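You operate a simulated robot arm through the tools that you are given. There is no shell and no other tool.

Carry out the task below with a simulated robot arm. There is one attempt and no reset: what you move stays moved.

## Task
Rinse both dirty sherds with the one cup of water.
Fine: rest the grey one on the turner meanwhile and end with it on the rubber pad, the orange one on the grid, the cup upright.

Only the result counts: the job must be done as asked and must still hold three seconds after the hand-in. Knocking over, shifting, dropping, spilling or breaking anything else fails it.

## Robot
A 7-joint arm with a two-finger parallel gripper, fixed in place. Base frame: the origin is on the floor under the middle of its stand, x ahead of it, y to its left, z up. Readings come in m, degrees, newtons and seconds.
With the tool pointing down near the work surface it reaches from about 0.44 to 0.92 m from the base axis. Its first joint turns from -143.0 to 143.0 degrees. Payload 3 kg.
The TCP is the grasp point between the finger pads, 0.03 m short of the fingertips. In the tool frame z runs along the fingers and y along their closing line. The gripper opens to 0.094 m. The fingers are 0.028 m wide and 0.01 m thick; the gripper's body (0.05 by 0.096 m) begins 0.055 m behind the TCP.
Orientation is that of the tool frame in the base frame, as [roll, pitch, yaw] about the fixed x, y, z axes, in that order (R = Rz(yaw) Ry(pitch) Rx(roll)). With the fingers straight down and closing along the base's y, the tool's x points along the base's -x, its y along +y and its z along -z.

## Interface
- The arm moves only by the tool drive_tool. Its argument "plan" is a list of rows, each an object (a shift or turn left out is 0, a gripper value left out holds the last) with "translation": the shift along the base's x, y, z in units of 100 mm (1.0 is 100 mm), a list of three; "dr": the turn, a rotation vector about the base's x, y, z in units of 60 degrees (1.0 is 60 degrees), a list of three. In form: [{"translation": [dx, dy, dz], "dr": [ax, ay, az]}, ...]. A call has 1 to 20 rows; each row is the pose to reach, as a shift and turn from the pose commanded when the call began. "jaw" is the gripper command, from -1 (fully open) to 1 (shut), values between in proportion, set as the call begins (left out, the last holds). A call with a number of a shift or a turn outside -1 to 1 is refused whole. Each row takes 0.2 s and may step no farther than 0.05 m and 8.6 degrees from the row before; otherwise, or with a gripper value out of range, the whole call is refused. A pose out of reach is approached as far as the arm can. The call stops where the force on the tool passes 90 N (or 10 N more than at its start, if that is more) or the arm is blocked; 0.2 s more then pass. Each finger travels about 0.072 m/s and halts on what it meets, pressing with about 41 N; the grip force reading is that of the motor and also rises with nothing between the fingers. The clock runs only during rows and for 0.2 s after the last one: add rows that repeat a pose to give the fingers time. The reply holds the time, the measured pose of the TCP, the force on the tool along the base axes, the opening and the grip force, in the units named above and with some noise, with the torque about the TCP (base axes, N m) and any sound that the robot's microphone picked up.
- Cameras (640 x 400 px; columns grow to the right, rows downward): "scene" is fixed at [0.2205, 0.4997, 1.5252]; the picture's right is [-0.44, -0.90, 0.00], its down [-0.54, 0.27, -0.80] and it looks along [0.72, -0.35, -0.60] (base axes); focal length 310 px, centre (320, 200). "wrist" rides on the gripper at [0.076, 0.014, -0.102] in the tool frame; the picture's right is [-0.18, 0.98, 0.00], its down [-0.75, -0.14, -0.64] and it looks along [-0.63, -0.12, 0.77] (tool axes); focal length 243 px, centre (320, 200). There is no depth. A picture from a camera that has moved, and an enlarged one, comes with that camera's place and axes in the base frame and with its lens.
- capture(camera): a new picture of that camera. The clock stands still meanwhile.
- close_up(camera, box): a new picture of the part [left, top, right, bottom] of that camera's present view, enlarged. The clock stands still meanwhile.
- sign_off(): hands the job in; it is judged then, once.

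Places have to be worked out from the pictures, the camera data and where the tool is seen. Open the gripper and draw the arm clear of the work before you hand the job in, unless the task says otherwise.

The tools are called after "Emit:" as name(argument=value, ...) on one line, values as JSON. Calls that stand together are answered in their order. drive_tool: Moves the arm, as the interface text tells. Its arguments: {"type":"object","properties":{"plan":{"type":"array"},"jaw":{"type":"number"}},"required":["plan"]} The other tools are called the same way: capture (camera) takes a picture; close_up (camera, box) takes an enlarged picture of a part of a camera's view; sign_off () hands the job in.

At the start:

```text
clock: 0.0
eef_pos: [0.6198, -0.0718, 1.0911]
tcp_rot: [179.9, -0.1, -179.9]
force: [-0.8, -0.2, -0.3]
torque: [0.0, -0.03, -0.04]
grip_width: 0.0939
gripper_force: 0.1
```

scene: 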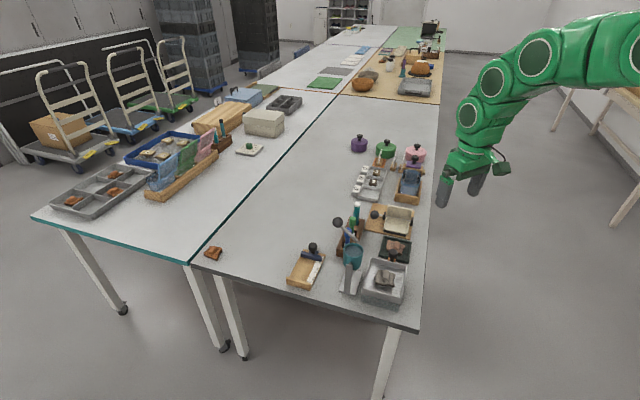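
wrist: 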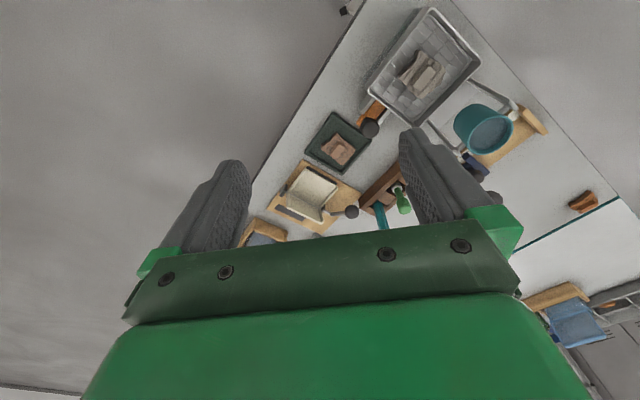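

I start by taking a closer look at the work area from both cameras to identify the sherds, the cup, the turner, the pad and the grid.

Emit:
close_up(camera="scene", box=[270, 190, 430, 310])

Emit:
close_up(camera="scene", box=[330, 120, 450, 210])

Emit:
close_up(camera="wrist", box=[240, 0, 640, 250])

Emit:
close_up(camera="scene", box=[180, 220, 340, 320])

```text
3.33 times, centred on (350, 250) of scene
camera zoom: at [0.2205, 0.4997, 1.5252], right [-0.44, -0.9, 0.0], down [-0.54, 0.27, -0.8], along [0.72, -0.35, -0.6], focal length 1032 px, centre (220, 33)
```

zoom: 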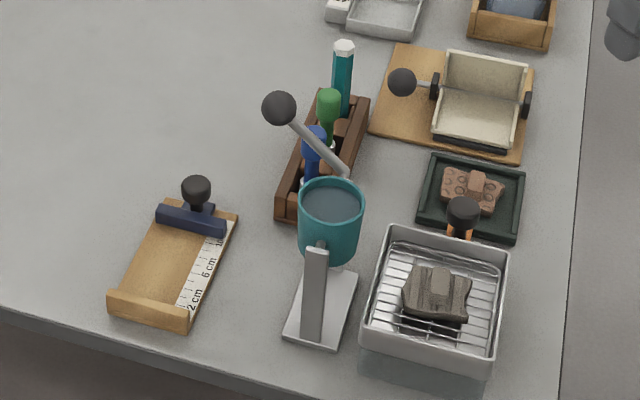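

```text
4.44 times, centred on (390, 165) of scene
camera zoom: at [0.2205, 0.4997, 1.5252], right [-0.44, -0.9, 0.0], down [-0.54, 0.27, -0.8], along [0.72, -0.35, -0.6], focal length 1376 px, centre (9, 356)
```

zoom: 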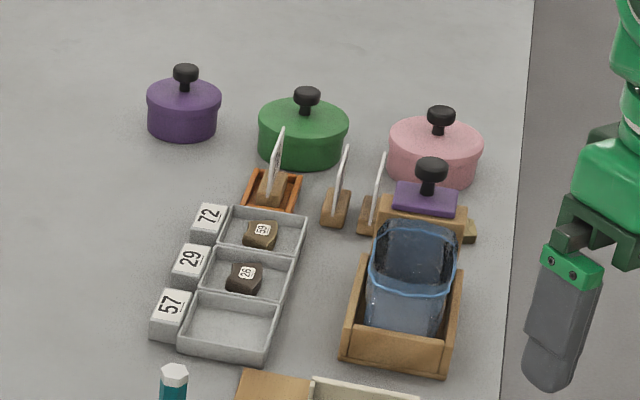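

```text
1.60 times, centred on (440, 125) of wrist
camera zoom: at [0.5441, -0.0576, 1.1937], right [0.18, 0.98, 0.0], down [0.75, -0.14, 0.64], along [0.63, -0.12, -0.77], focal length 388 px, centre (128, 320)
```

zoom: 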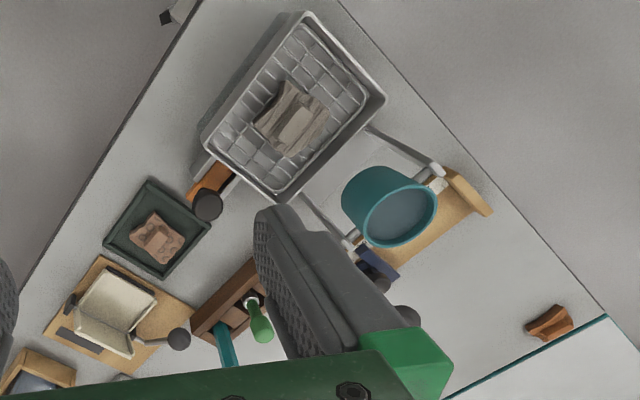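

```text
4.00 times, centred on (260, 270) of scene
camera zoom: at [0.2205, 0.4997, 1.5252], right [-0.44, -0.9, 0.0], down [-0.54, 0.27, -0.8], along [0.72, -0.35, -0.6], focal length 1238 px, centre (560, -80)
```

zoom: 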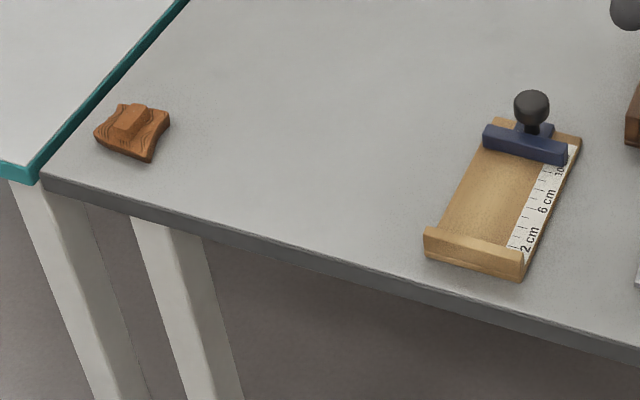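

The grey sherd sits on the wire grid in the basin, a brownish-orange sherd sits on the dark pad, the cream hinged thing is the turner, and the teal cup hangs in a tipping stand with a ball lever. I move the arm back for a better wrist view.

Emit:
drive_tool(plan=[{"translation": [-0.4, 0.1, 0.0]}, {"translation": [-0.8, 0.2, 0.1]}, {"translation": [-1.0, 0.5, 0.2]}, {"translation": [-1.0, 0.8, 0.3]}], jaw=-1)

Emit:
capture(camera="wrist")

Emit:
capture(camera="scene")

```text
clock: 1.0
eef_pos: [0.5198, 0.0078, 1.125]
tcp_rot: [-179.9, 0.0, 180.0]
force: [-0.5, -0.3, 0.6]
torque: [0.0, -0.01, -0.01]
grip_width: 0.0943
gripper_force: 0.1
```

```text
taken
camera wrist: at [0.4442, 0.0214, 1.2262], right [0.18, 0.98, 0.0], down [0.75, -0.14, 0.64], along [0.63, -0.12, -0.77], focal length 243 px, centre (320, 200)
```

wrist: 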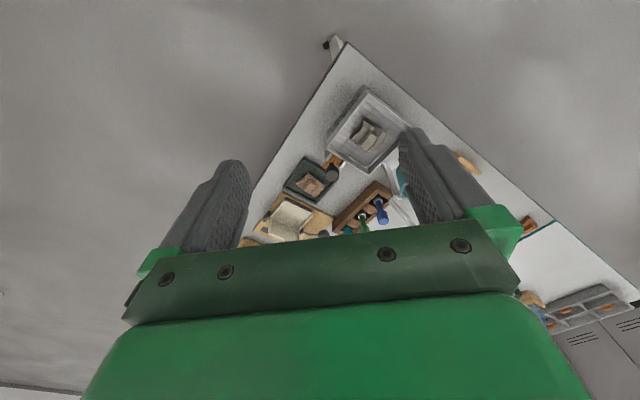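

```text
taken
```

scene: 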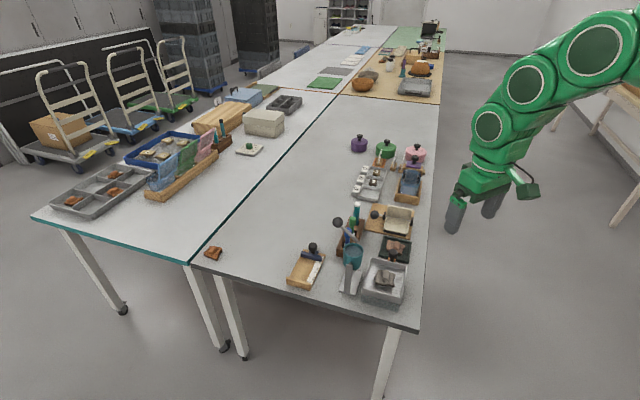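

The vertical wrist view is squeezed by the gripper body, so I take strong enlargements of each object from the scene camera and of the visible wrist area.

Emit:
close_up(camera="scene", box=[355, 230, 419, 310])

Emit:
close_up(camera="scene", box=[360, 200, 424, 240])

Emit:
close_up(camera="scene", box=[320, 210, 384, 300])

Emit:
close_up(camera="wrist", box=[250, 70, 430, 240])

```text
5.00 times, centred on (387, 270) of scene
camera zoom: at [0.2205, 0.4997, 1.5252], right [-0.44, -0.9, 0.0], down [-0.54, 0.27, -0.8], along [0.72, -0.35, -0.6], focal length 1548 px, centre (-15, -150)
```

zoom: 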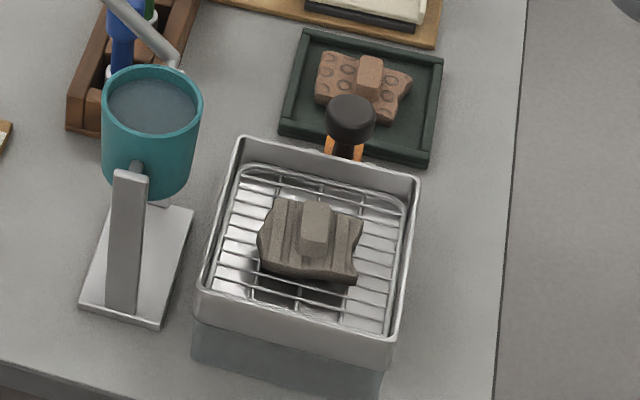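

```text
10.00 times, centred on (392, 220) of scene
camera zoom: at [0.2205, 0.4997, 1.5252], right [-0.44, -0.9, 0.0], down [-0.54, 0.27, -0.8], along [0.72, -0.35, -0.6], focal length 3096 px, centre (-400, 0)
```

zoom: 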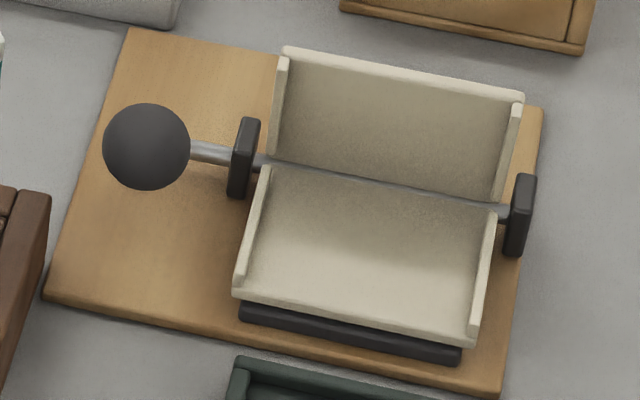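

```text
4.44 times, centred on (352, 255) of scene
camera zoom: at [0.2205, 0.4997, 1.5252], right [-0.44, -0.9, 0.0], down [-0.54, 0.27, -0.8], along [0.72, -0.35, -0.6], focal length 1376 px, centre (178, -44)
```

zoom: 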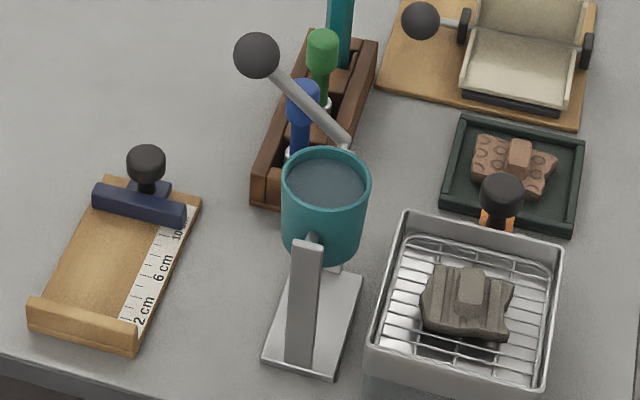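

```text
2.35 times, centred on (340, 155) of wrist
camera zoom: at [0.4442, 0.0214, 1.2262], right [0.18, 0.98, 0.0], down [0.75, -0.14, 0.64], along [0.63, -0.12, -0.77], focal length 571 px, centre (273, 306)
```

zoom: 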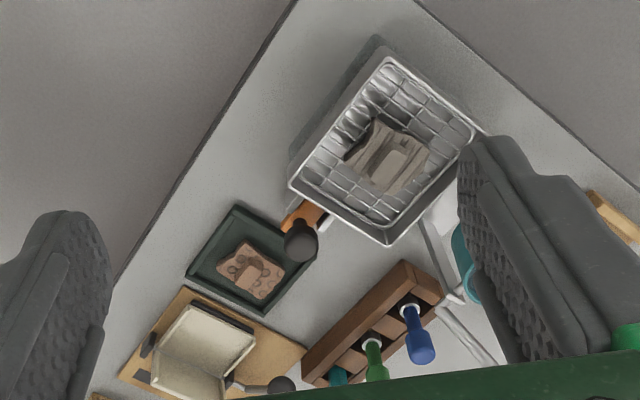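

The sherds carry a small gripping block on top. I now move the tool over the cup stand at a safe height to look down on it.

Emit:
drive_tool(plan=[{"translation": [0.4, 0.2, 0.0]}, {"translation": [0.7, 0.5, 0.0]}, {"translation": [0.95, 0.8, 0.0]}])

Emit:
capture(camera="wrist")

Emit:
close_up(camera="wrist", box=[200, 0, 520, 200])

```text
clock: 1.8
eef_pos: [0.6166, 0.0853, 1.1229]
tcp_rot: [180.0, 0.0, -180.0]
force: [-0.3, 0.7, 0.5]
torque: [0.01, 0.02, 0.04]
grip_width: 0.094
gripper_force: 0.1
```

```text
taken
camera wrist: at [0.5403, 0.1003, 1.225], right [0.18, 0.98, 0.0], down [0.75, -0.14, 0.64], along [0.63, -0.12, -0.77], focal length 243 px, centre (320, 200)
```

wrist: 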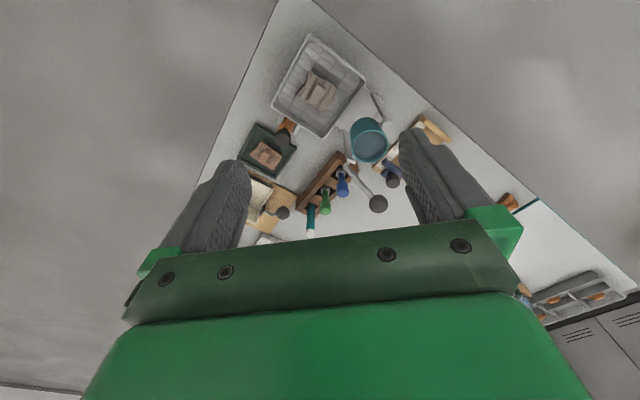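

```text
2.00 times, centred on (360, 100) of wrist
camera zoom: at [0.5403, 0.1003, 1.225], right [0.18, 0.98, 0.0], down [0.75, -0.14, 0.64], along [0.63, -0.12, -0.77], focal length 485 px, centre (240, 400)
```

zoom: 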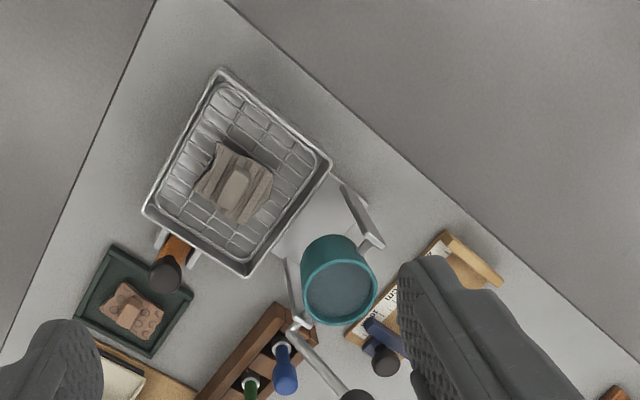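

The view now allows triangulation: table top ≈ 0.75 m, grid centre ≈ (0.66, 0.075), pad centre ≈ (0.767, -0.055), cup pivot ≈ (0.728, 0.141, 0.87), lever ball ≈ (0.805, 0.15, 0.935). I enlarge the individual items from this wrist pose to see gripping blocks and the cup hinge.

Emit:
close_up(camera="wrist", box=[270, 25, 370, 140])

Emit:
close_up(camera="wrist", box=[230, 110, 310, 180])

Emit:
close_up(camera="wrist", box=[330, 90, 420, 220])

Emit:
close_up(camera="scene", box=[328, 210, 368, 260])

Emit:
close_up(camera="scene", box=[370, 232, 414, 262])

Emit:
close_up(camera="scene", box=[360, 255, 414, 310])

```text
3.48 times, centred on (320, 82) of wrist
camera zoom: at [0.5403, 0.1003, 1.225], right [0.18, 0.98, 0.0], down [0.75, -0.14, 0.64], along [0.63, -0.12, -0.77], focal length 844 px, centre (320, 609)
```

zoom: 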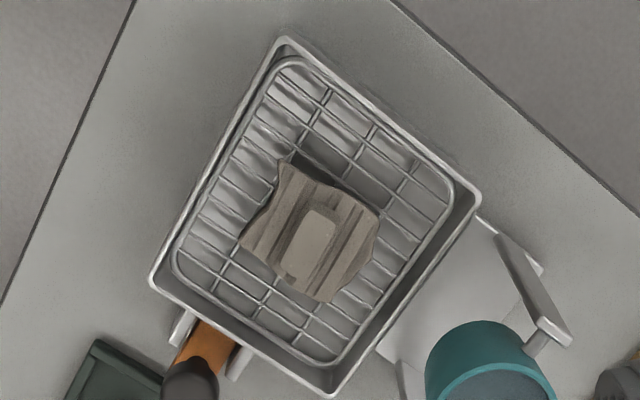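

```text
5.71 times, centred on (270, 145) of wrist
camera zoom: at [0.5403, 0.1003, 1.225], right [0.18, 0.98, 0.0], down [0.75, -0.14, 0.64], along [0.63, -0.12, -0.77], focal length 1386 px, centre (606, 514)
```

zoom: 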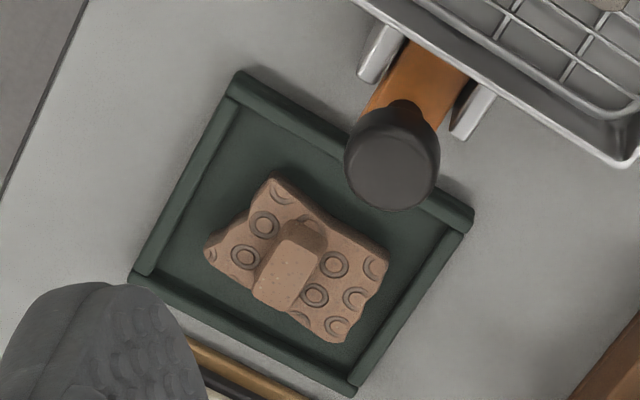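

```text
3.08 times, centred on (375, 155) of wrist
camera zoom: at [0.5403, 0.1003, 1.225], right [0.18, 0.98, 0.0], down [0.75, -0.14, 0.64], along [0.63, -0.12, -0.77], focal length 746 px, centre (151, 338)
```

zoom: 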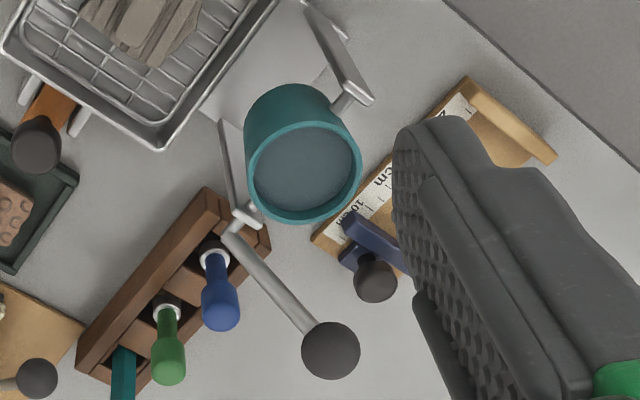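

```text
8.00 times, centred on (348, 235) of scene
camera zoom: at [0.2205, 0.4997, 1.5252], right [-0.44, -0.9, 0.0], down [-0.54, 0.27, -0.8], along [0.72, -0.35, -0.6], focal length 2477 px, centre (96, -80)
```

zoom: 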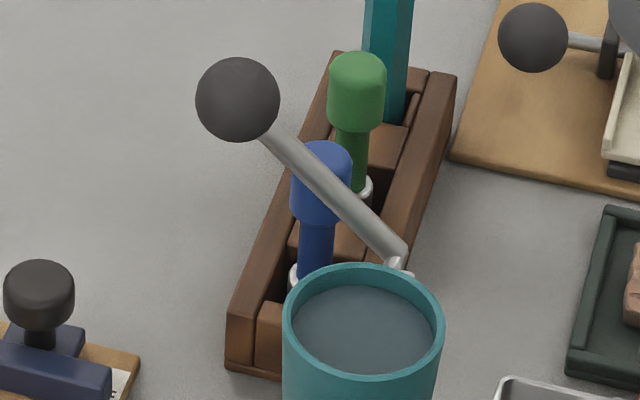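

```text
13.33 times, centred on (392, 247) of scene
camera zoom: at [0.2205, 0.4997, 1.5252], right [-0.44, -0.9, 0.0], down [-0.54, 0.27, -0.8], along [0.72, -0.35, -0.6], focal length 4128 px, centre (-640, -427)
```

zoom: 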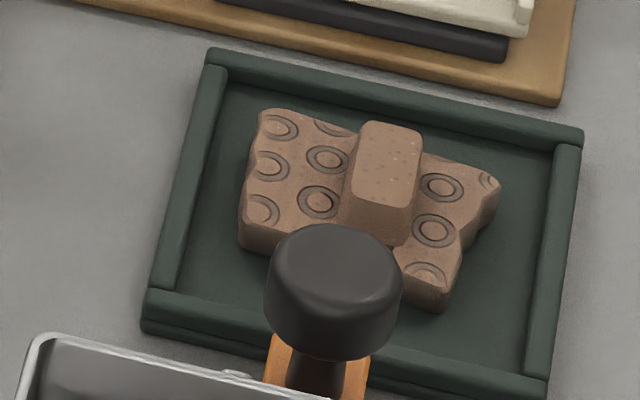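

```text
7.27 times, centred on (387, 282) of scene
camera zoom: at [0.2205, 0.4997, 1.5252], right [-0.44, -0.9, 0.0], down [-0.54, 0.27, -0.8], along [0.72, -0.35, -0.6], focal length 2252 px, centre (-167, -400)
```

zoom: 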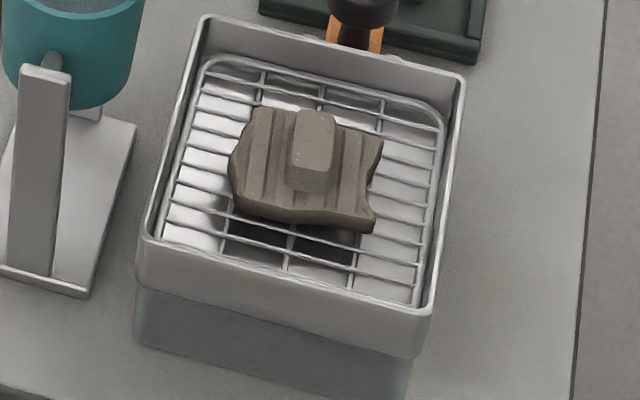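

The sherds' blocks are long along the table's (0.7,-0.7) axis and the cup's hinge also runs along that axis, with the lever ball at about (0.817, 0.147, 0.921). I turn the tool by 45° so the fingers close along the hinge axis, narrow the jaw, and move above the ball.

Emit:
drive_tool(plan=[{"translation": [0.2, 0.05, 0], "dr": [0, 0, 0.125]}, {"translation": [0.4, 0.15, 0], "dr": [0, 0, 0.25]}, {"translation": [0.6, 0.25, 0], "dr": [0, 0, 0.375]}, {"translation": [0.8, 0.35, 0], "dr": [0, 0, 0.5]}, {"translation": [0.95, 0.45, 0], "dr": [0, 0, 0.625]}, {"translation": [1.0, 0.5, 0], "dr": [0, 0, 0.75]}, {"translation": [1.0, 0.5, 0], "dr": [0, 0, 0.75]}], jaw=-0.19)

Emit:
capture(camera="wrist")

Emit:
capture(camera="scene")

```text
clock: 3.4
eef_pos: [0.7161, 0.1381, 1.122]
tcp_rot: [179.9, 0.0, -134.9]
force: [-0.2, -1.3, -0.3]
torque: [0.01, 0.02, 0.0]
grip_width: 0.0559
gripper_force: 0.1
```

```text
taken
camera wrist: at [0.6526, 0.0935, 1.2238], right [-0.57, 0.82, 0.0], down [0.63, 0.43, 0.64], along [0.53, 0.36, -0.77], focal length 243 px, centre (320, 200)
```

wrist: 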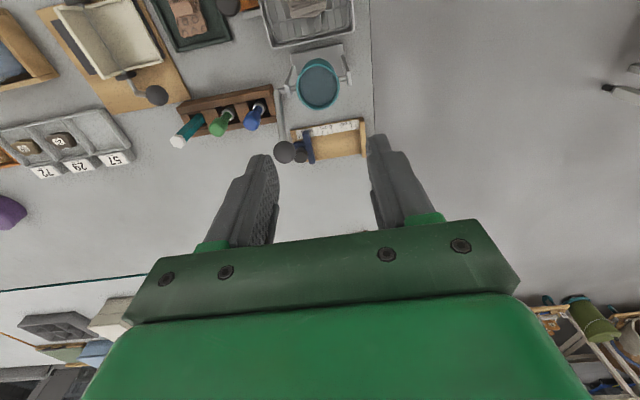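

```text
taken
```

scene: 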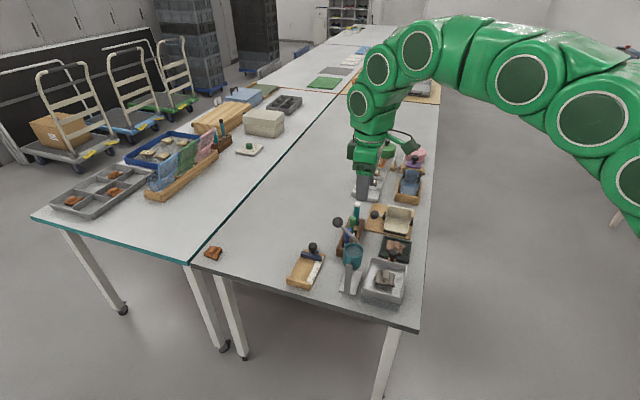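

This pose gives a clear overview. I enlarge the cup with ball, the turner and the pad from here to refine positions.

Emit:
close_up(camera="wrist", box=[260, 40, 380, 180])

Emit:
close_up(camera="wrist", box=[40, 0, 260, 120])

Emit:
close_up(camera="scene", box=[325, 205, 415, 305])

```text
2.86 times, centred on (320, 110) of wrist
camera zoom: at [0.6526, 0.0935, 1.2238], right [-0.57, 0.82, 0.0], down [0.63, 0.43, 0.64], along [0.53, 0.36, -0.77], focal length 693 px, centre (320, 457)
```

zoom: 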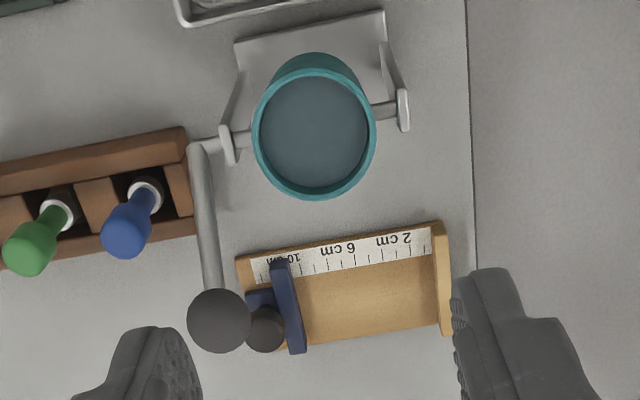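

```text
2.91 times, centred on (150, 60) of wrist
camera zoom: at [0.6526, 0.0935, 1.2238], right [-0.57, 0.82, 0.0], down [0.63, 0.43, 0.64], along [0.53, 0.36, -0.77], focal length 706 px, centre (814, 607)
```

zoom: 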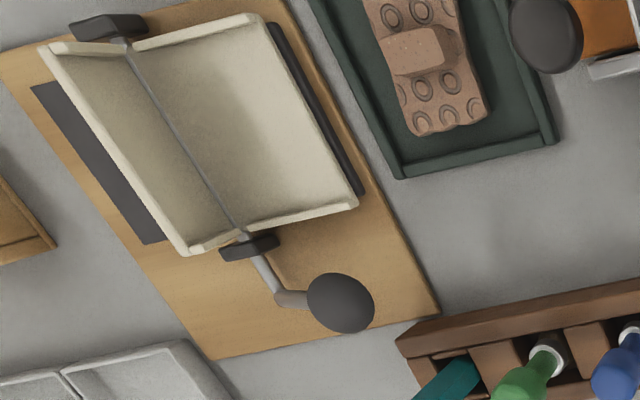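

```text
4.00 times, centred on (370, 255) of scene
camera zoom: at [0.2205, 0.4997, 1.5252], right [-0.44, -0.9, 0.0], down [-0.54, 0.27, -0.8], along [0.72, -0.35, -0.6], focal length 1238 px, centre (120, -20)
```

zoom: 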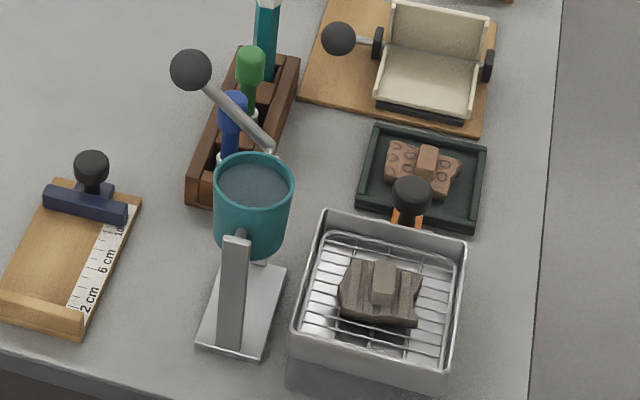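

From this view the ball checks out at (0.818, 0.147, 0.921) and the turner's flat leaf is centred near (0.863, -0.129) at z ≈ 0.765. I move above the ball first.

Emit:
drive_tool(plan=[{"translation": [0.4, 0.04, -0.2]}, {"translation": [0.75, 0.07, -0.4]}, {"translation": [1.0, 0.09, -0.7]}, {"translation": [1.0, 0.09, -1.0]}, {"translation": [1.0, 0.09, -1.0]}])

Emit:
capture(camera="wrist")

Emit:
close_up(camera="scene", box=[310, 170, 410, 300])

```text
clock: 4.6
eef_pos: [0.8162, 0.1466, 1.0217]
tcp_rot: [180.0, -0.1, -135.0]
force: [0.8, -0.8, 0.6]
torque: [0.0, 0.0, 0.0]
grip_width: 0.0559
gripper_force: 0.0
```

```text
taken
camera wrist: at [0.7526, 0.1031, 1.1243], right [-0.56, 0.83, 0.0], down [0.63, 0.43, 0.64], along [0.53, 0.36, -0.77], focal length 243 px, centre (320, 200)
```

wrist: 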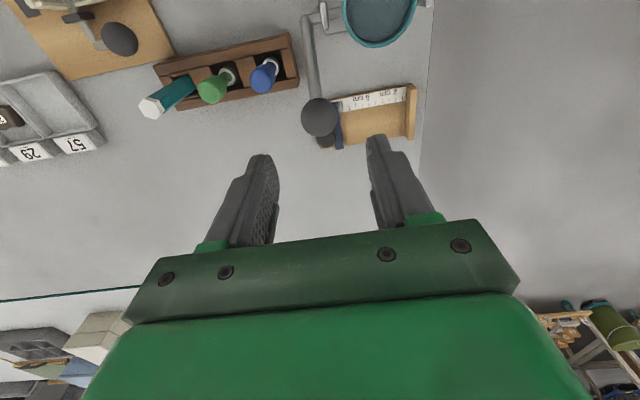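

```text
3.08 times, centred on (360, 235) of scene
camera zoom: at [0.2205, 0.4997, 1.5252], right [-0.44, -0.9, 0.0], down [-0.54, 0.27, -0.8], along [0.72, -0.35, -0.6], focal length 953 px, centre (197, 92)
```

zoom: 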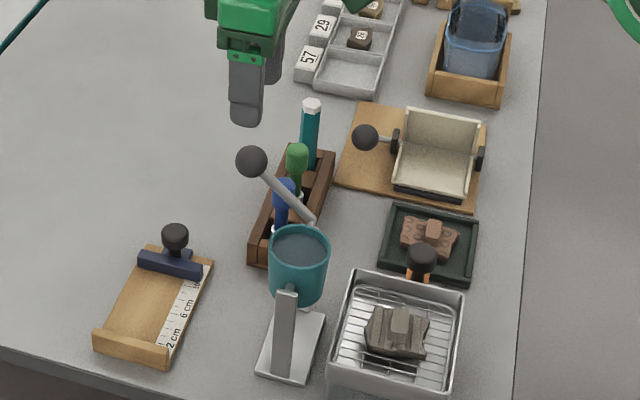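

The ball lies directly below the tool at (0.817, 0.147). I lower the open fingers around it.

Emit:
drive_tool(plan=[{"translation": [0.01, 0.01, -0.25]}, {"translation": [0.01, 0.01, -0.5]}, {"translation": [0.01, 0.01, -0.75]}, {"translation": [0.01, 0.01, -1.0]}, {"translation": [0.01, 0.01, -1.0]}])

Emit:
capture(camera="wrist")

Emit:
close_up(camera="scene", box=[310, 190, 410, 300])

```text
clock: 5.8
eef_pos: [0.8173, 0.147, 0.9211]
tcp_rot: [180.0, -0.1, -135.0]
force: [-0.2, -0.1, -0.5]
torque: [0.02, -0.03, -0.02]
grip_width: 0.0559
gripper_force: 0.1
```

```text
taken
camera wrist: at [0.7527, 0.1039, 1.0238], right [-0.57, 0.82, 0.0], down [0.63, 0.43, 0.64], along [0.53, 0.36, -0.77], focal length 243 px, centre (320, 200)
```

wrist: 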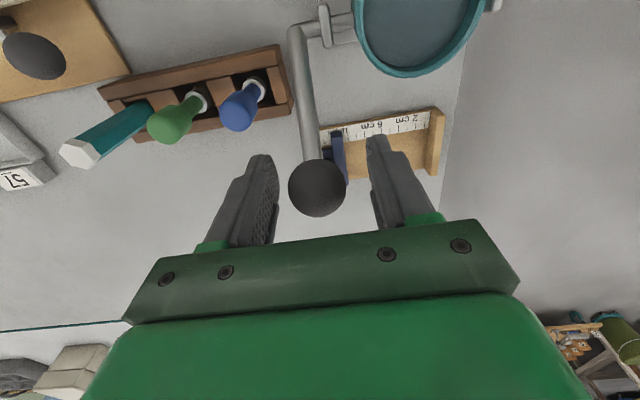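

```text
3.64 times, centred on (360, 245) of scene
camera zoom: at [0.2205, 0.4997, 1.5252], right [-0.44, -0.9, 0.0], down [-0.54, 0.27, -0.8], along [0.72, -0.35, -0.6], focal length 1126 px, centre (174, 36)
```

zoom: 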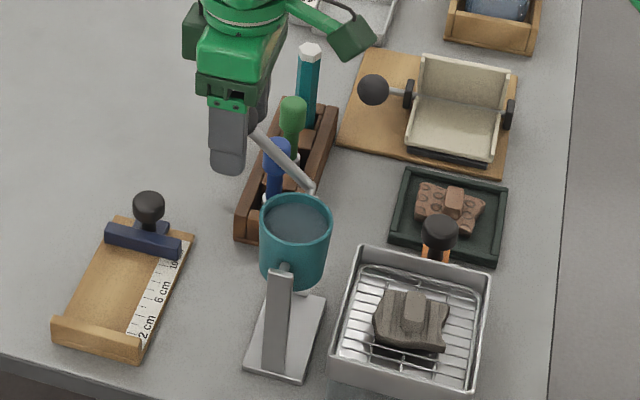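

The ball is centred between the fingers (pixel 317,188 vs. TCP 320,188). I close gently onto it without moving.

Emit:
drive_tool(plan=[{"translation": [0, 0, 0]}, {"translation": [0, 0, 0]}, {"translation": [0, 0, 0]}], jaw=0.4)

Emit:
close_up(camera="wrist", box=[200, 0, 520, 250])

```text
clock: 6.6
eef_pos: [0.816, 0.1476, 0.9217]
tcp_rot: [-180.0, 0.0, -135.0]
force: [6.7, -8.1, 0.7]
torque: [-0.09, 0.03, 0.0]
grip_width: 0.0344
gripper_force: 5.8
```

```text
1.60 times, centred on (360, 125) of wrist
camera zoom: at [0.7529, 0.1033, 1.0242], right [-0.56, 0.83, 0.0], down [0.63, 0.43, 0.64], along [0.53, 0.36, -0.77], focal length 388 px, centre (256, 320)
```

zoom: 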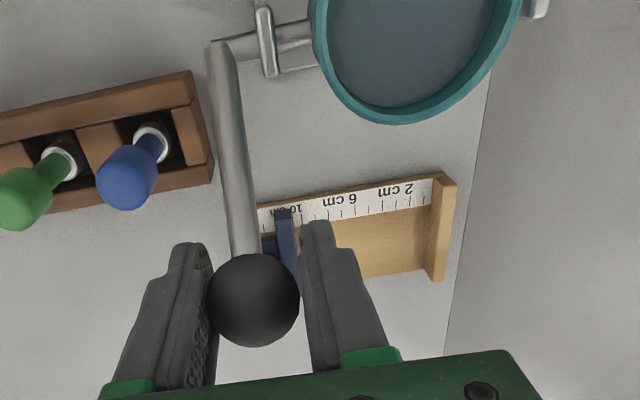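

Only the +e1 finger touches (width 0.034, side force ~10 N), so the ball is about 1.6 mm off centre. I shift the tool by that amount along the hinge axis and let the jaw settle.

Emit:
drive_tool(plan=[{"translation": [0.006, -0.006, 0]}, {"translation": [0.012, -0.012, 0]}, {"translation": [0.012, -0.012, 0]}, {"translation": [0.012, -0.012, 0]}], jaw=0.4)

```text
clock: 7.6
eef_pos: [0.8173, 0.1468, 0.9213]
tcp_rot: [-179.9, 0.0, -135.0]
force: [1.6, -8.3, -1.0]
torque: [0.01, -0.07, -0.03]
grip_width: 0.0319
gripper_force: 15.1
```

Now the ball is held at 0.032 m width; a residual side force remains, so I nudge half a millimetre further and reread.

Emit:
drive_tool(plan=[{"translation": [0.005, -0.005, 0]}, {"translation": [0.005, -0.005, 0]}, {"translation": [0.005, -0.005, 0]}])

Emit:
close_up(camera="scene", box=[320, 200, 410, 310])

```text
clock: 8.4
eef_pos: [0.8177, 0.1466, 0.9213]
tcp_rot: [-180.0, 0.0, -134.9]
force: [-4.5, -0.6, 6.9]
torque: [-0.12, 0.26, 0.02]
grip_width: 0.0313
gripper_force: 45.0
```

```text
3.64 times, centred on (365, 255) of scene
camera zoom: at [0.2205, 0.4997, 1.5252], right [-0.44, -0.9, 0.0], down [-0.54, 0.27, -0.8], along [0.72, -0.35, -0.6], focal length 1126 px, centre (156, 0)
```

zoom: 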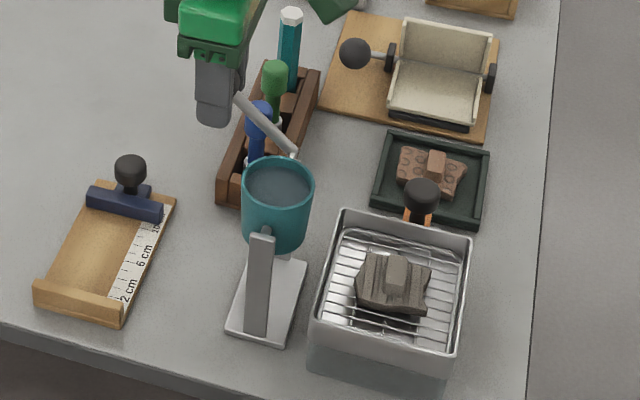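

The ball is now firmly held (45 N both sides). I tilt the lever the first 10° along the computed arc around the hinge and check the force.

Emit:
drive_tool(plan=[{"translation": [-0.018, -0.018, 0.03]}, {"translation": [-0.036, -0.036, 0.058]}, {"translation": [-0.056, -0.056, 0.085]}, {"translation": [-0.076, -0.076, 0.11]}])

Emit:
close_up(camera="scene", box=[320, 200, 410, 310])

```text
clock: 9.4
eef_pos: [0.8102, 0.1387, 0.9328]
tcp_rot: [180.0, -0.1, -135.1]
force: [0.8, 1.4, -20.6]
torque: [0.9, -0.75, -0.02]
grip_width: 0.0316
gripper_force: 45.0
```

```text
3.64 times, centred on (365, 255) of scene
camera zoom: at [0.2205, 0.4997, 1.5252], right [-0.44, -0.9, 0.0], down [-0.54, 0.27, -0.8], along [0.72, -0.35, -0.6], focal length 1126 px, centre (156, 0)
```

zoom: 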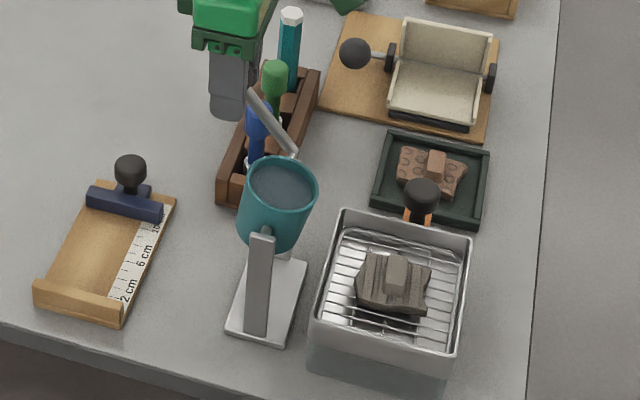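

The cup has begun to tip; the 1.2 N·m torque about the hinge axis comes from my not turning the tool along with the ball. I turn the tool 10° about the hinge direction to relieve it.

Emit:
drive_tool(plan=[{"translation": [0, 0, 0], "dr": [0.04, -0.04, 0]}, {"translation": [0, 0, 0], "dr": [0.08, -0.08, 0]}, {"translation": [0, 0, 0], "dr": [0.118, -0.118, 0]}, {"translation": [0, 0, 0], "dr": [0.118, -0.118, 0]}])

Emit:
close_up(camera="scene", box=[320, 200, 410, 310])

```text
clock: 10.4
eef_pos: [0.8097, 0.1382, 0.9318]
tcp_rot: [-180.0, 10.0, -134.9]
force: [-17.0, -16.9, -7.4]
torque: [-0.93, 0.95, -0.09]
grip_width: 0.0314
gripper_force: 45.5
```

```text
3.64 times, centred on (365, 255) of scene
camera zoom: at [0.2205, 0.4997, 1.5252], right [-0.44, -0.9, 0.0], down [-0.54, 0.27, -0.8], along [0.72, -0.35, -0.6], focal length 1126 px, centre (156, 0)
```

zoom: 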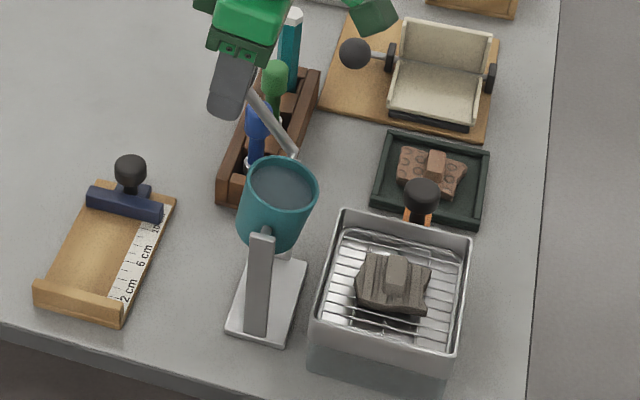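

The torque flipped sign, so the ball slips in the pads at about 1.3 N·m. I ease the grip a little so that it swivels more freely, holding position.

Emit:
drive_tool(plan=[{"translation": [0, 0, 0]}, {"translation": [0, 0, 0]}], jaw=0.34)

```text
clock: 11.0
eef_pos: [0.8114, 0.14, 0.9327]
tcp_rot: [-179.9, 10.1, -135.2]
force: [2.5, -0.2, 3.0]
torque: [-0.03, -0.05, 0.04]
grip_width: 0.0325
gripper_force: 1.2
```

The grip is now nearly loose (1.2 N). I check whether the cup holds its angle by itself.

Emit:
close_up(camera="scene", box=[325, 210, 375, 290])

Emit:
close_up(camera="wrist", box=[200, 0, 520, 250])

```text
5.00 times, centred on (350, 250) of scene
camera zoom: at [0.2205, 0.4997, 1.5252], right [-0.44, -0.9, 0.0], down [-0.54, 0.27, -0.8], along [0.72, -0.35, -0.6], focal length 1548 px, centre (170, -50)
```

zoom: 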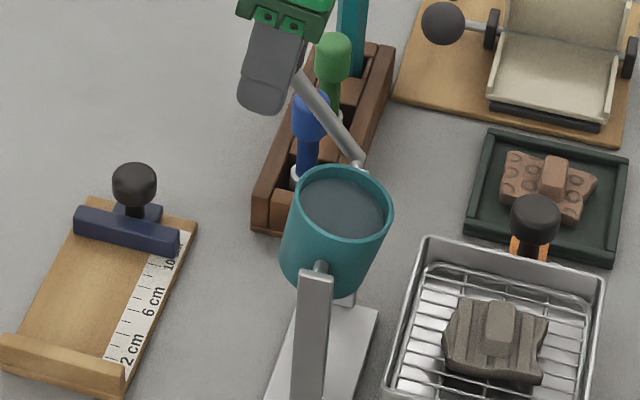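

```text
1.60 times, centred on (360, 125) of wrist
camera zoom: at [0.7348, 0.0839, 1.0204], right [-0.57, 0.82, 0.03], down [0.54, 0.35, 0.76], along [0.62, 0.45, -0.64], focal length 388 px, centre (256, 320)
```

zoom: 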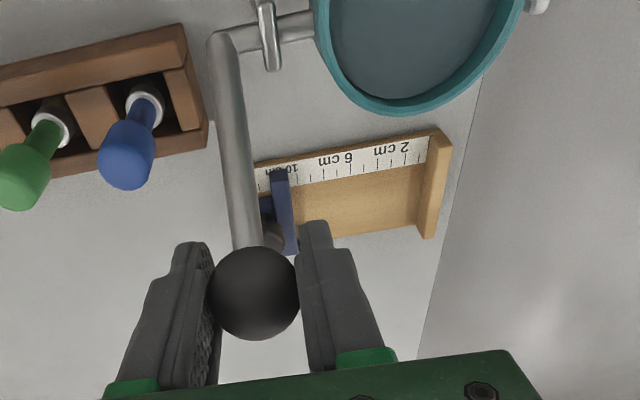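

The cup keeps its ~10° tilt on its own (friction hinge), and the water is still inside. I take a lighter grip and tip on to about 25°, turning the tool along with the lever.

Emit:
drive_tool(plan=[{"translation": [0, 0, 0]}, {"translation": [0, 0, 0]}, {"translation": [-0.0424, -0.0424, 0.047], "dr": [0.0589, -0.0589, 0]}, {"translation": [-0.0884, -0.0884, 0.089], "dr": [0.1179, -0.1179, 0]}, {"translation": [-0.1365, -0.1365, 0.125], "dr": [0.1768, -0.1768, 0]}], jaw=0.38)

Emit:
close_up(camera="scene", box=[325, 210, 415, 310])

Emit:
capture(camera="scene")

```text
clock: 12.2
eef_pos: [0.7955, 0.1246, 0.9444]
tcp_rot: [-179.9, 24.9, -135.1]
force: [14.4, -9.3, -8.0]
torque: [0.4, -0.35, -0.27]
grip_width: 0.0317
gripper_force: 45.0
```

```text
4.00 times, centred on (370, 260) of scene
camera zoom: at [0.2205, 0.4997, 1.5252], right [-0.44, -0.9, 0.0], down [-0.54, 0.27, -0.8], along [0.72, -0.35, -0.6], focal length 1238 px, centre (120, -40)
```

zoom: 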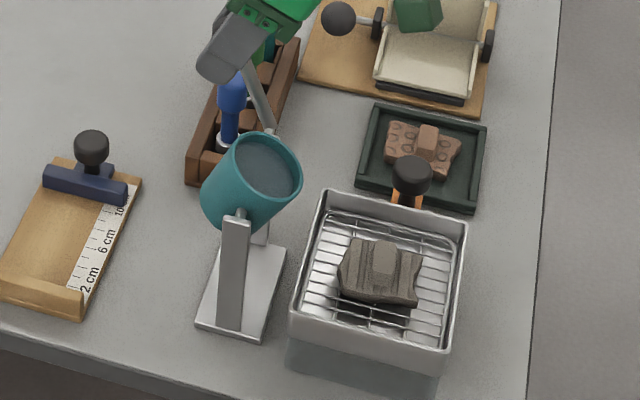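

```text
taken
```

scene: 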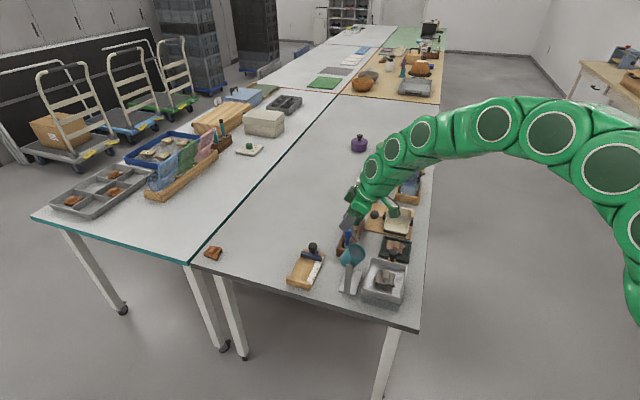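

At ~25° the water still sits in the cup and nothing has poured. I continue to about 35°, easing 0.5 mm along the hinge axis to drop the side load.

Emit:
drive_tool(plan=[{"translation": [-0.0455, -0.0535, 0.03], "dr": [0.0589, -0.0589, 0]}, {"translation": [-0.0971, -0.1051, 0.053], "dr": [0.1179, -0.1179, 0]}])

Emit:
close_up(camera="scene", box=[325, 210, 415, 310])

```text
clock: 12.8
eef_pos: [0.7852, 0.1134, 0.948]
tcp_rot: [179.8, 34.9, -135.0]
force: [-6.7, -13.9, -21.8]
torque: [-0.46, 0.74, 0.12]
grip_width: 0.0317
gripper_force: 45.3
```

```text
4.00 times, centred on (370, 260) of scene
camera zoom: at [0.2205, 0.4997, 1.5252], right [-0.44, -0.9, 0.0], down [-0.54, 0.27, -0.8], along [0.72, -0.35, -0.6], focal length 1238 px, centre (120, -40)
```

zoom: 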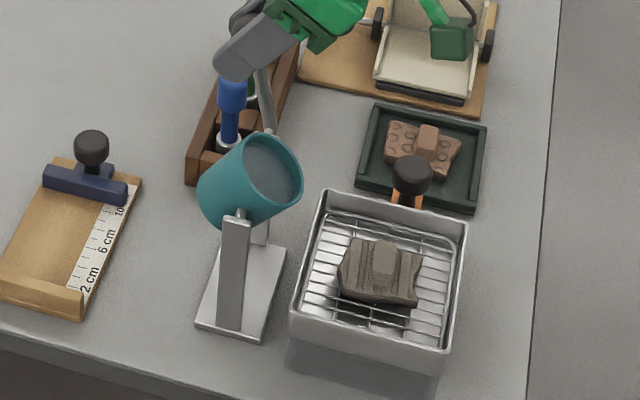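

Still no pour at ~35°; the readings suggest the lever arc starts a little steeper (hinge z≈0.86), so I correct the path. I go on to about 42–45° in two rows and look again.

Emit:
drive_tool(plan=[{"translation": [-0.04, -0.04, -0.01]}, {"translation": [-0.075, -0.075, -0.005]}, {"translation": [-0.1, -0.1, -0.002], "dr": [0.03, -0.03, 0]}])

Emit:
close_up(camera="scene", box=[325, 210, 415, 310])

```text
clock: 13.6
eef_pos: [0.7762, 0.1045, 0.9515]
tcp_rot: [-179.9, 37.5, -135.0]
force: [-0.7, 3.3, -1.9]
torque: [0.14, -0.15, 0.09]
grip_width: 0.0314
gripper_force: 45.0
```

```text
4.00 times, centred on (370, 260) of scene
camera zoom: at [0.2205, 0.4997, 1.5252], right [-0.44, -0.9, 0.0], down [-0.54, 0.27, -0.8], along [0.72, -0.35, -0.6], focal length 1238 px, centre (120, -40)
```

zoom: 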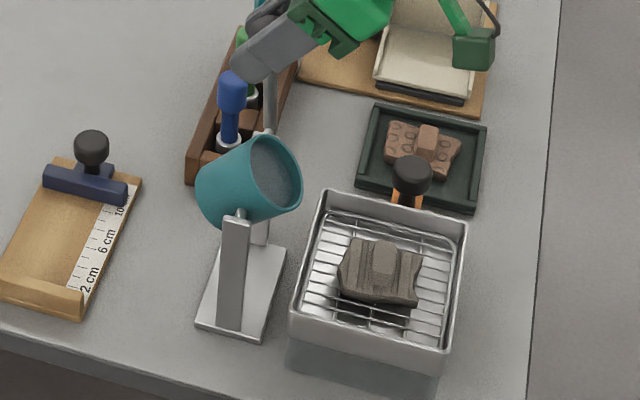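

Forces are almost zero and the cup is at ~43° with the water still in it. I tip on to about 50°.

Emit:
drive_tool(plan=[{"translation": [-0.04, -0.04, 0.0], "dr": [0.044, -0.044, 0]}, {"translation": [-0.082, -0.082, -0.003], "dr": [0.0884, -0.0884, 0]}])

Emit:
close_up(camera="scene", box=[325, 210, 415, 310])

```text
clock: 14.2
eef_pos: [0.7682, 0.0972, 0.9513]
tcp_rot: [-180.0, 45.2, -134.9]
force: [-20.0, 8.9, 30.7]
torque: [-0.18, 0.59, 0.3]
grip_width: 0.0314
gripper_force: 44.6
```

```text
4.00 times, centred on (370, 260) of scene
camera zoom: at [0.2205, 0.4997, 1.5252], right [-0.44, -0.9, 0.0], down [-0.54, 0.27, -0.8], along [0.72, -0.35, -0.6], focal length 1238 px, centre (120, -40)
```

zoom: 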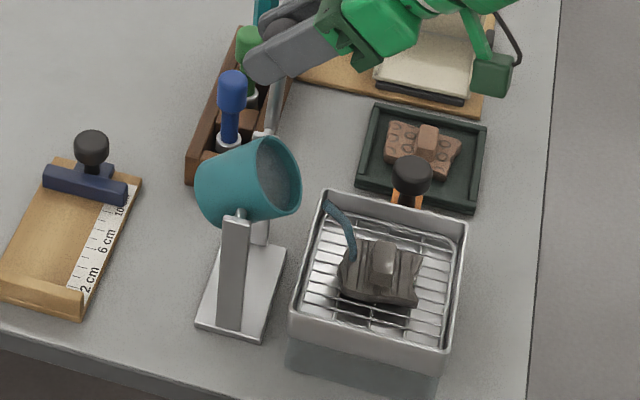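

The pour has started: a stream runs from the lip onto the grey sherd. I hold here briefly (easing the vertical load by 1 mm) and check the level.

Emit:
drive_tool(plan=[{"translation": [-0.004, 0.004, 0.012]}])

Emit:
close_up(camera="scene", box=[335, 230, 415, 300])

```text
clock: 14.6
eef_pos: [0.7696, 0.097, 0.9503]
tcp_rot: [-179.9, 45.2, -135.0]
force: [0.8, 18.4, 19.0]
torque: [0.83, -1.02, 0.02]
grip_width: 0.0315
gripper_force: 45.2
```

```text
5.71 times, centred on (375, 265) of scene
camera zoom: at [0.2205, 0.4997, 1.5252], right [-0.44, -0.9, 0.0], down [-0.54, 0.27, -0.8], along [0.72, -0.35, -0.6], focal length 1769 px, centre (6, -171)
```

zoom: 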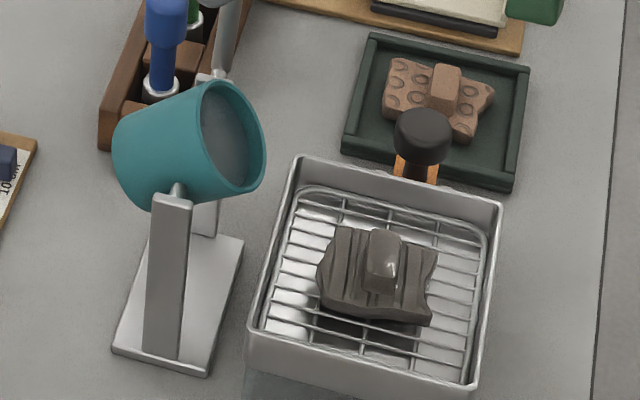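

The stream has stopped at this angle and the sherd looks dark and wet. I zoom in on the cup's water level and on the sherd to judge how much was used and whether it is clean.

Emit:
close_up(camera="scene", box=[340, 238, 372, 266])

Emit:
close_up(camera="scene", box=[365, 260, 405, 290])

Emit:
capture(camera="wrist")

```text
14.29 times, centred on (356, 252) of scene
camera zoom: at [0.2205, 0.4997, 1.5252], right [-0.44, -0.9, 0.0], down [-0.54, 0.27, -0.8], along [0.72, -0.35, -0.6], focal length 4423 px, centre (-194, -543)
```

zoom: 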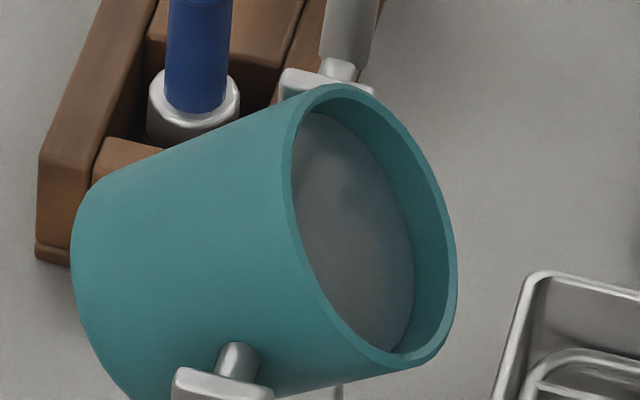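

```text
13.33 times, centred on (385, 275) of scene
camera zoom: at [0.2205, 0.4997, 1.5252], right [-0.44, -0.9, 0.0], down [-0.54, 0.27, -0.8], along [0.72, -0.35, -0.6], focal length 4128 px, centre (-547, -800)
```

zoom: 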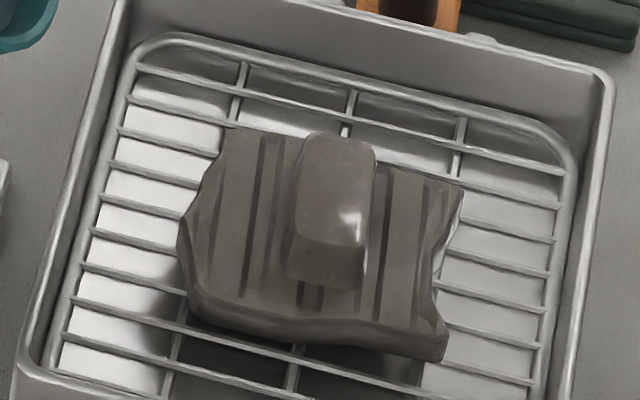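

```text
taken
camera wrist: at [0.6693, 0.018, 0.969], right [-0.6, 0.79, 0.13], down [0.15, -0.04, 0.99], along [0.78, 0.61, -0.09], focal length 243 px, centre (320, 200)
```

wrist: 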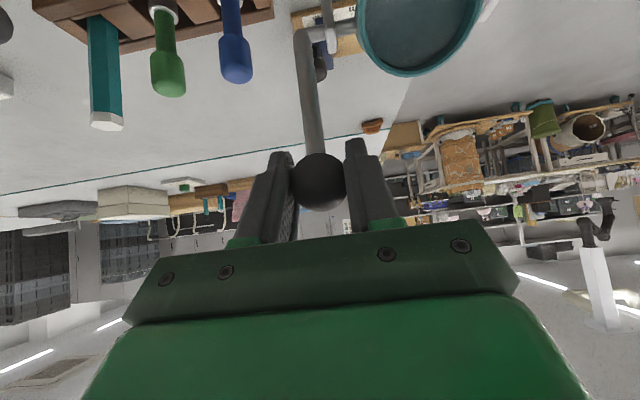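

Only a small part of the water has gone so far (disk about 9 mm below the rim versus 6 mm before). I tip a few degrees further to continue the pour, turning the tool along.

Emit:
drive_tool(plan=[{"translation": [-0.037, -0.03, 0.01], "dr": [0.06, -0.06, 0]}, {"translation": [-0.072, -0.064, 0.008], "dr": [0.118, -0.118, 0]}])

Emit:
close_up(camera="scene", box=[335, 230, 415, 300])

Emit:
close_up(camera="scene", box=[340, 238, 372, 266])

```text
clock: 15.2
eef_pos: [0.7616, 0.09, 0.9493]
tcp_rot: [179.9, 55.0, -135.1]
force: [-5.2, -7.2, -27.2]
torque: [-0.73, 1.03, -0.21]
grip_width: 0.0319
gripper_force: 45.4
```

```text
5.71 times, centred on (375, 265) of scene
camera zoom: at [0.2205, 0.4997, 1.5252], right [-0.44, -0.9, 0.0], down [-0.54, 0.27, -0.8], along [0.72, -0.35, -0.6], focal length 1769 px, centre (6, -171)
```

zoom: 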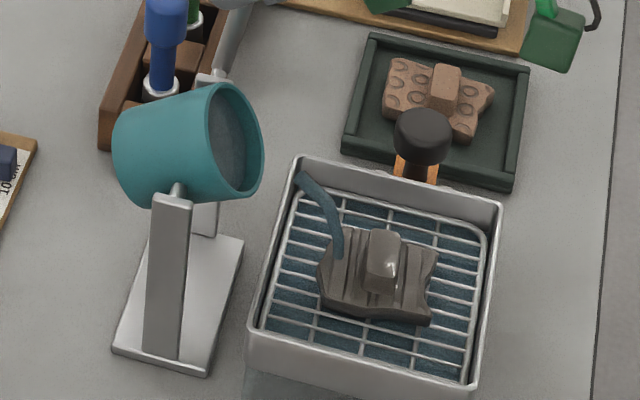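

```text
14.29 times, centred on (356, 252) of scene
camera zoom: at [0.2205, 0.4997, 1.5252], right [-0.44, -0.9, 0.0], down [-0.54, 0.27, -0.8], along [0.72, -0.35, -0.6], focal length 4423 px, centre (-194, -543)
```

zoom: 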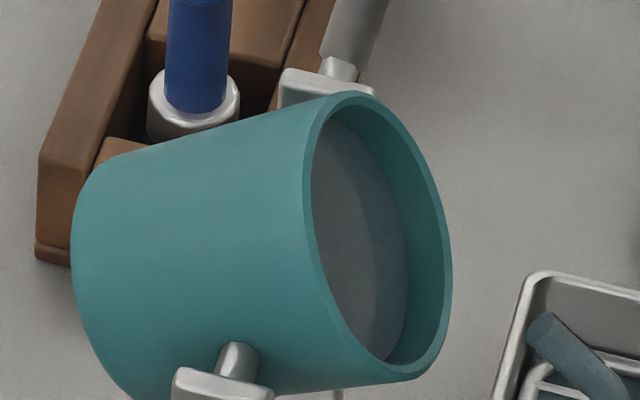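

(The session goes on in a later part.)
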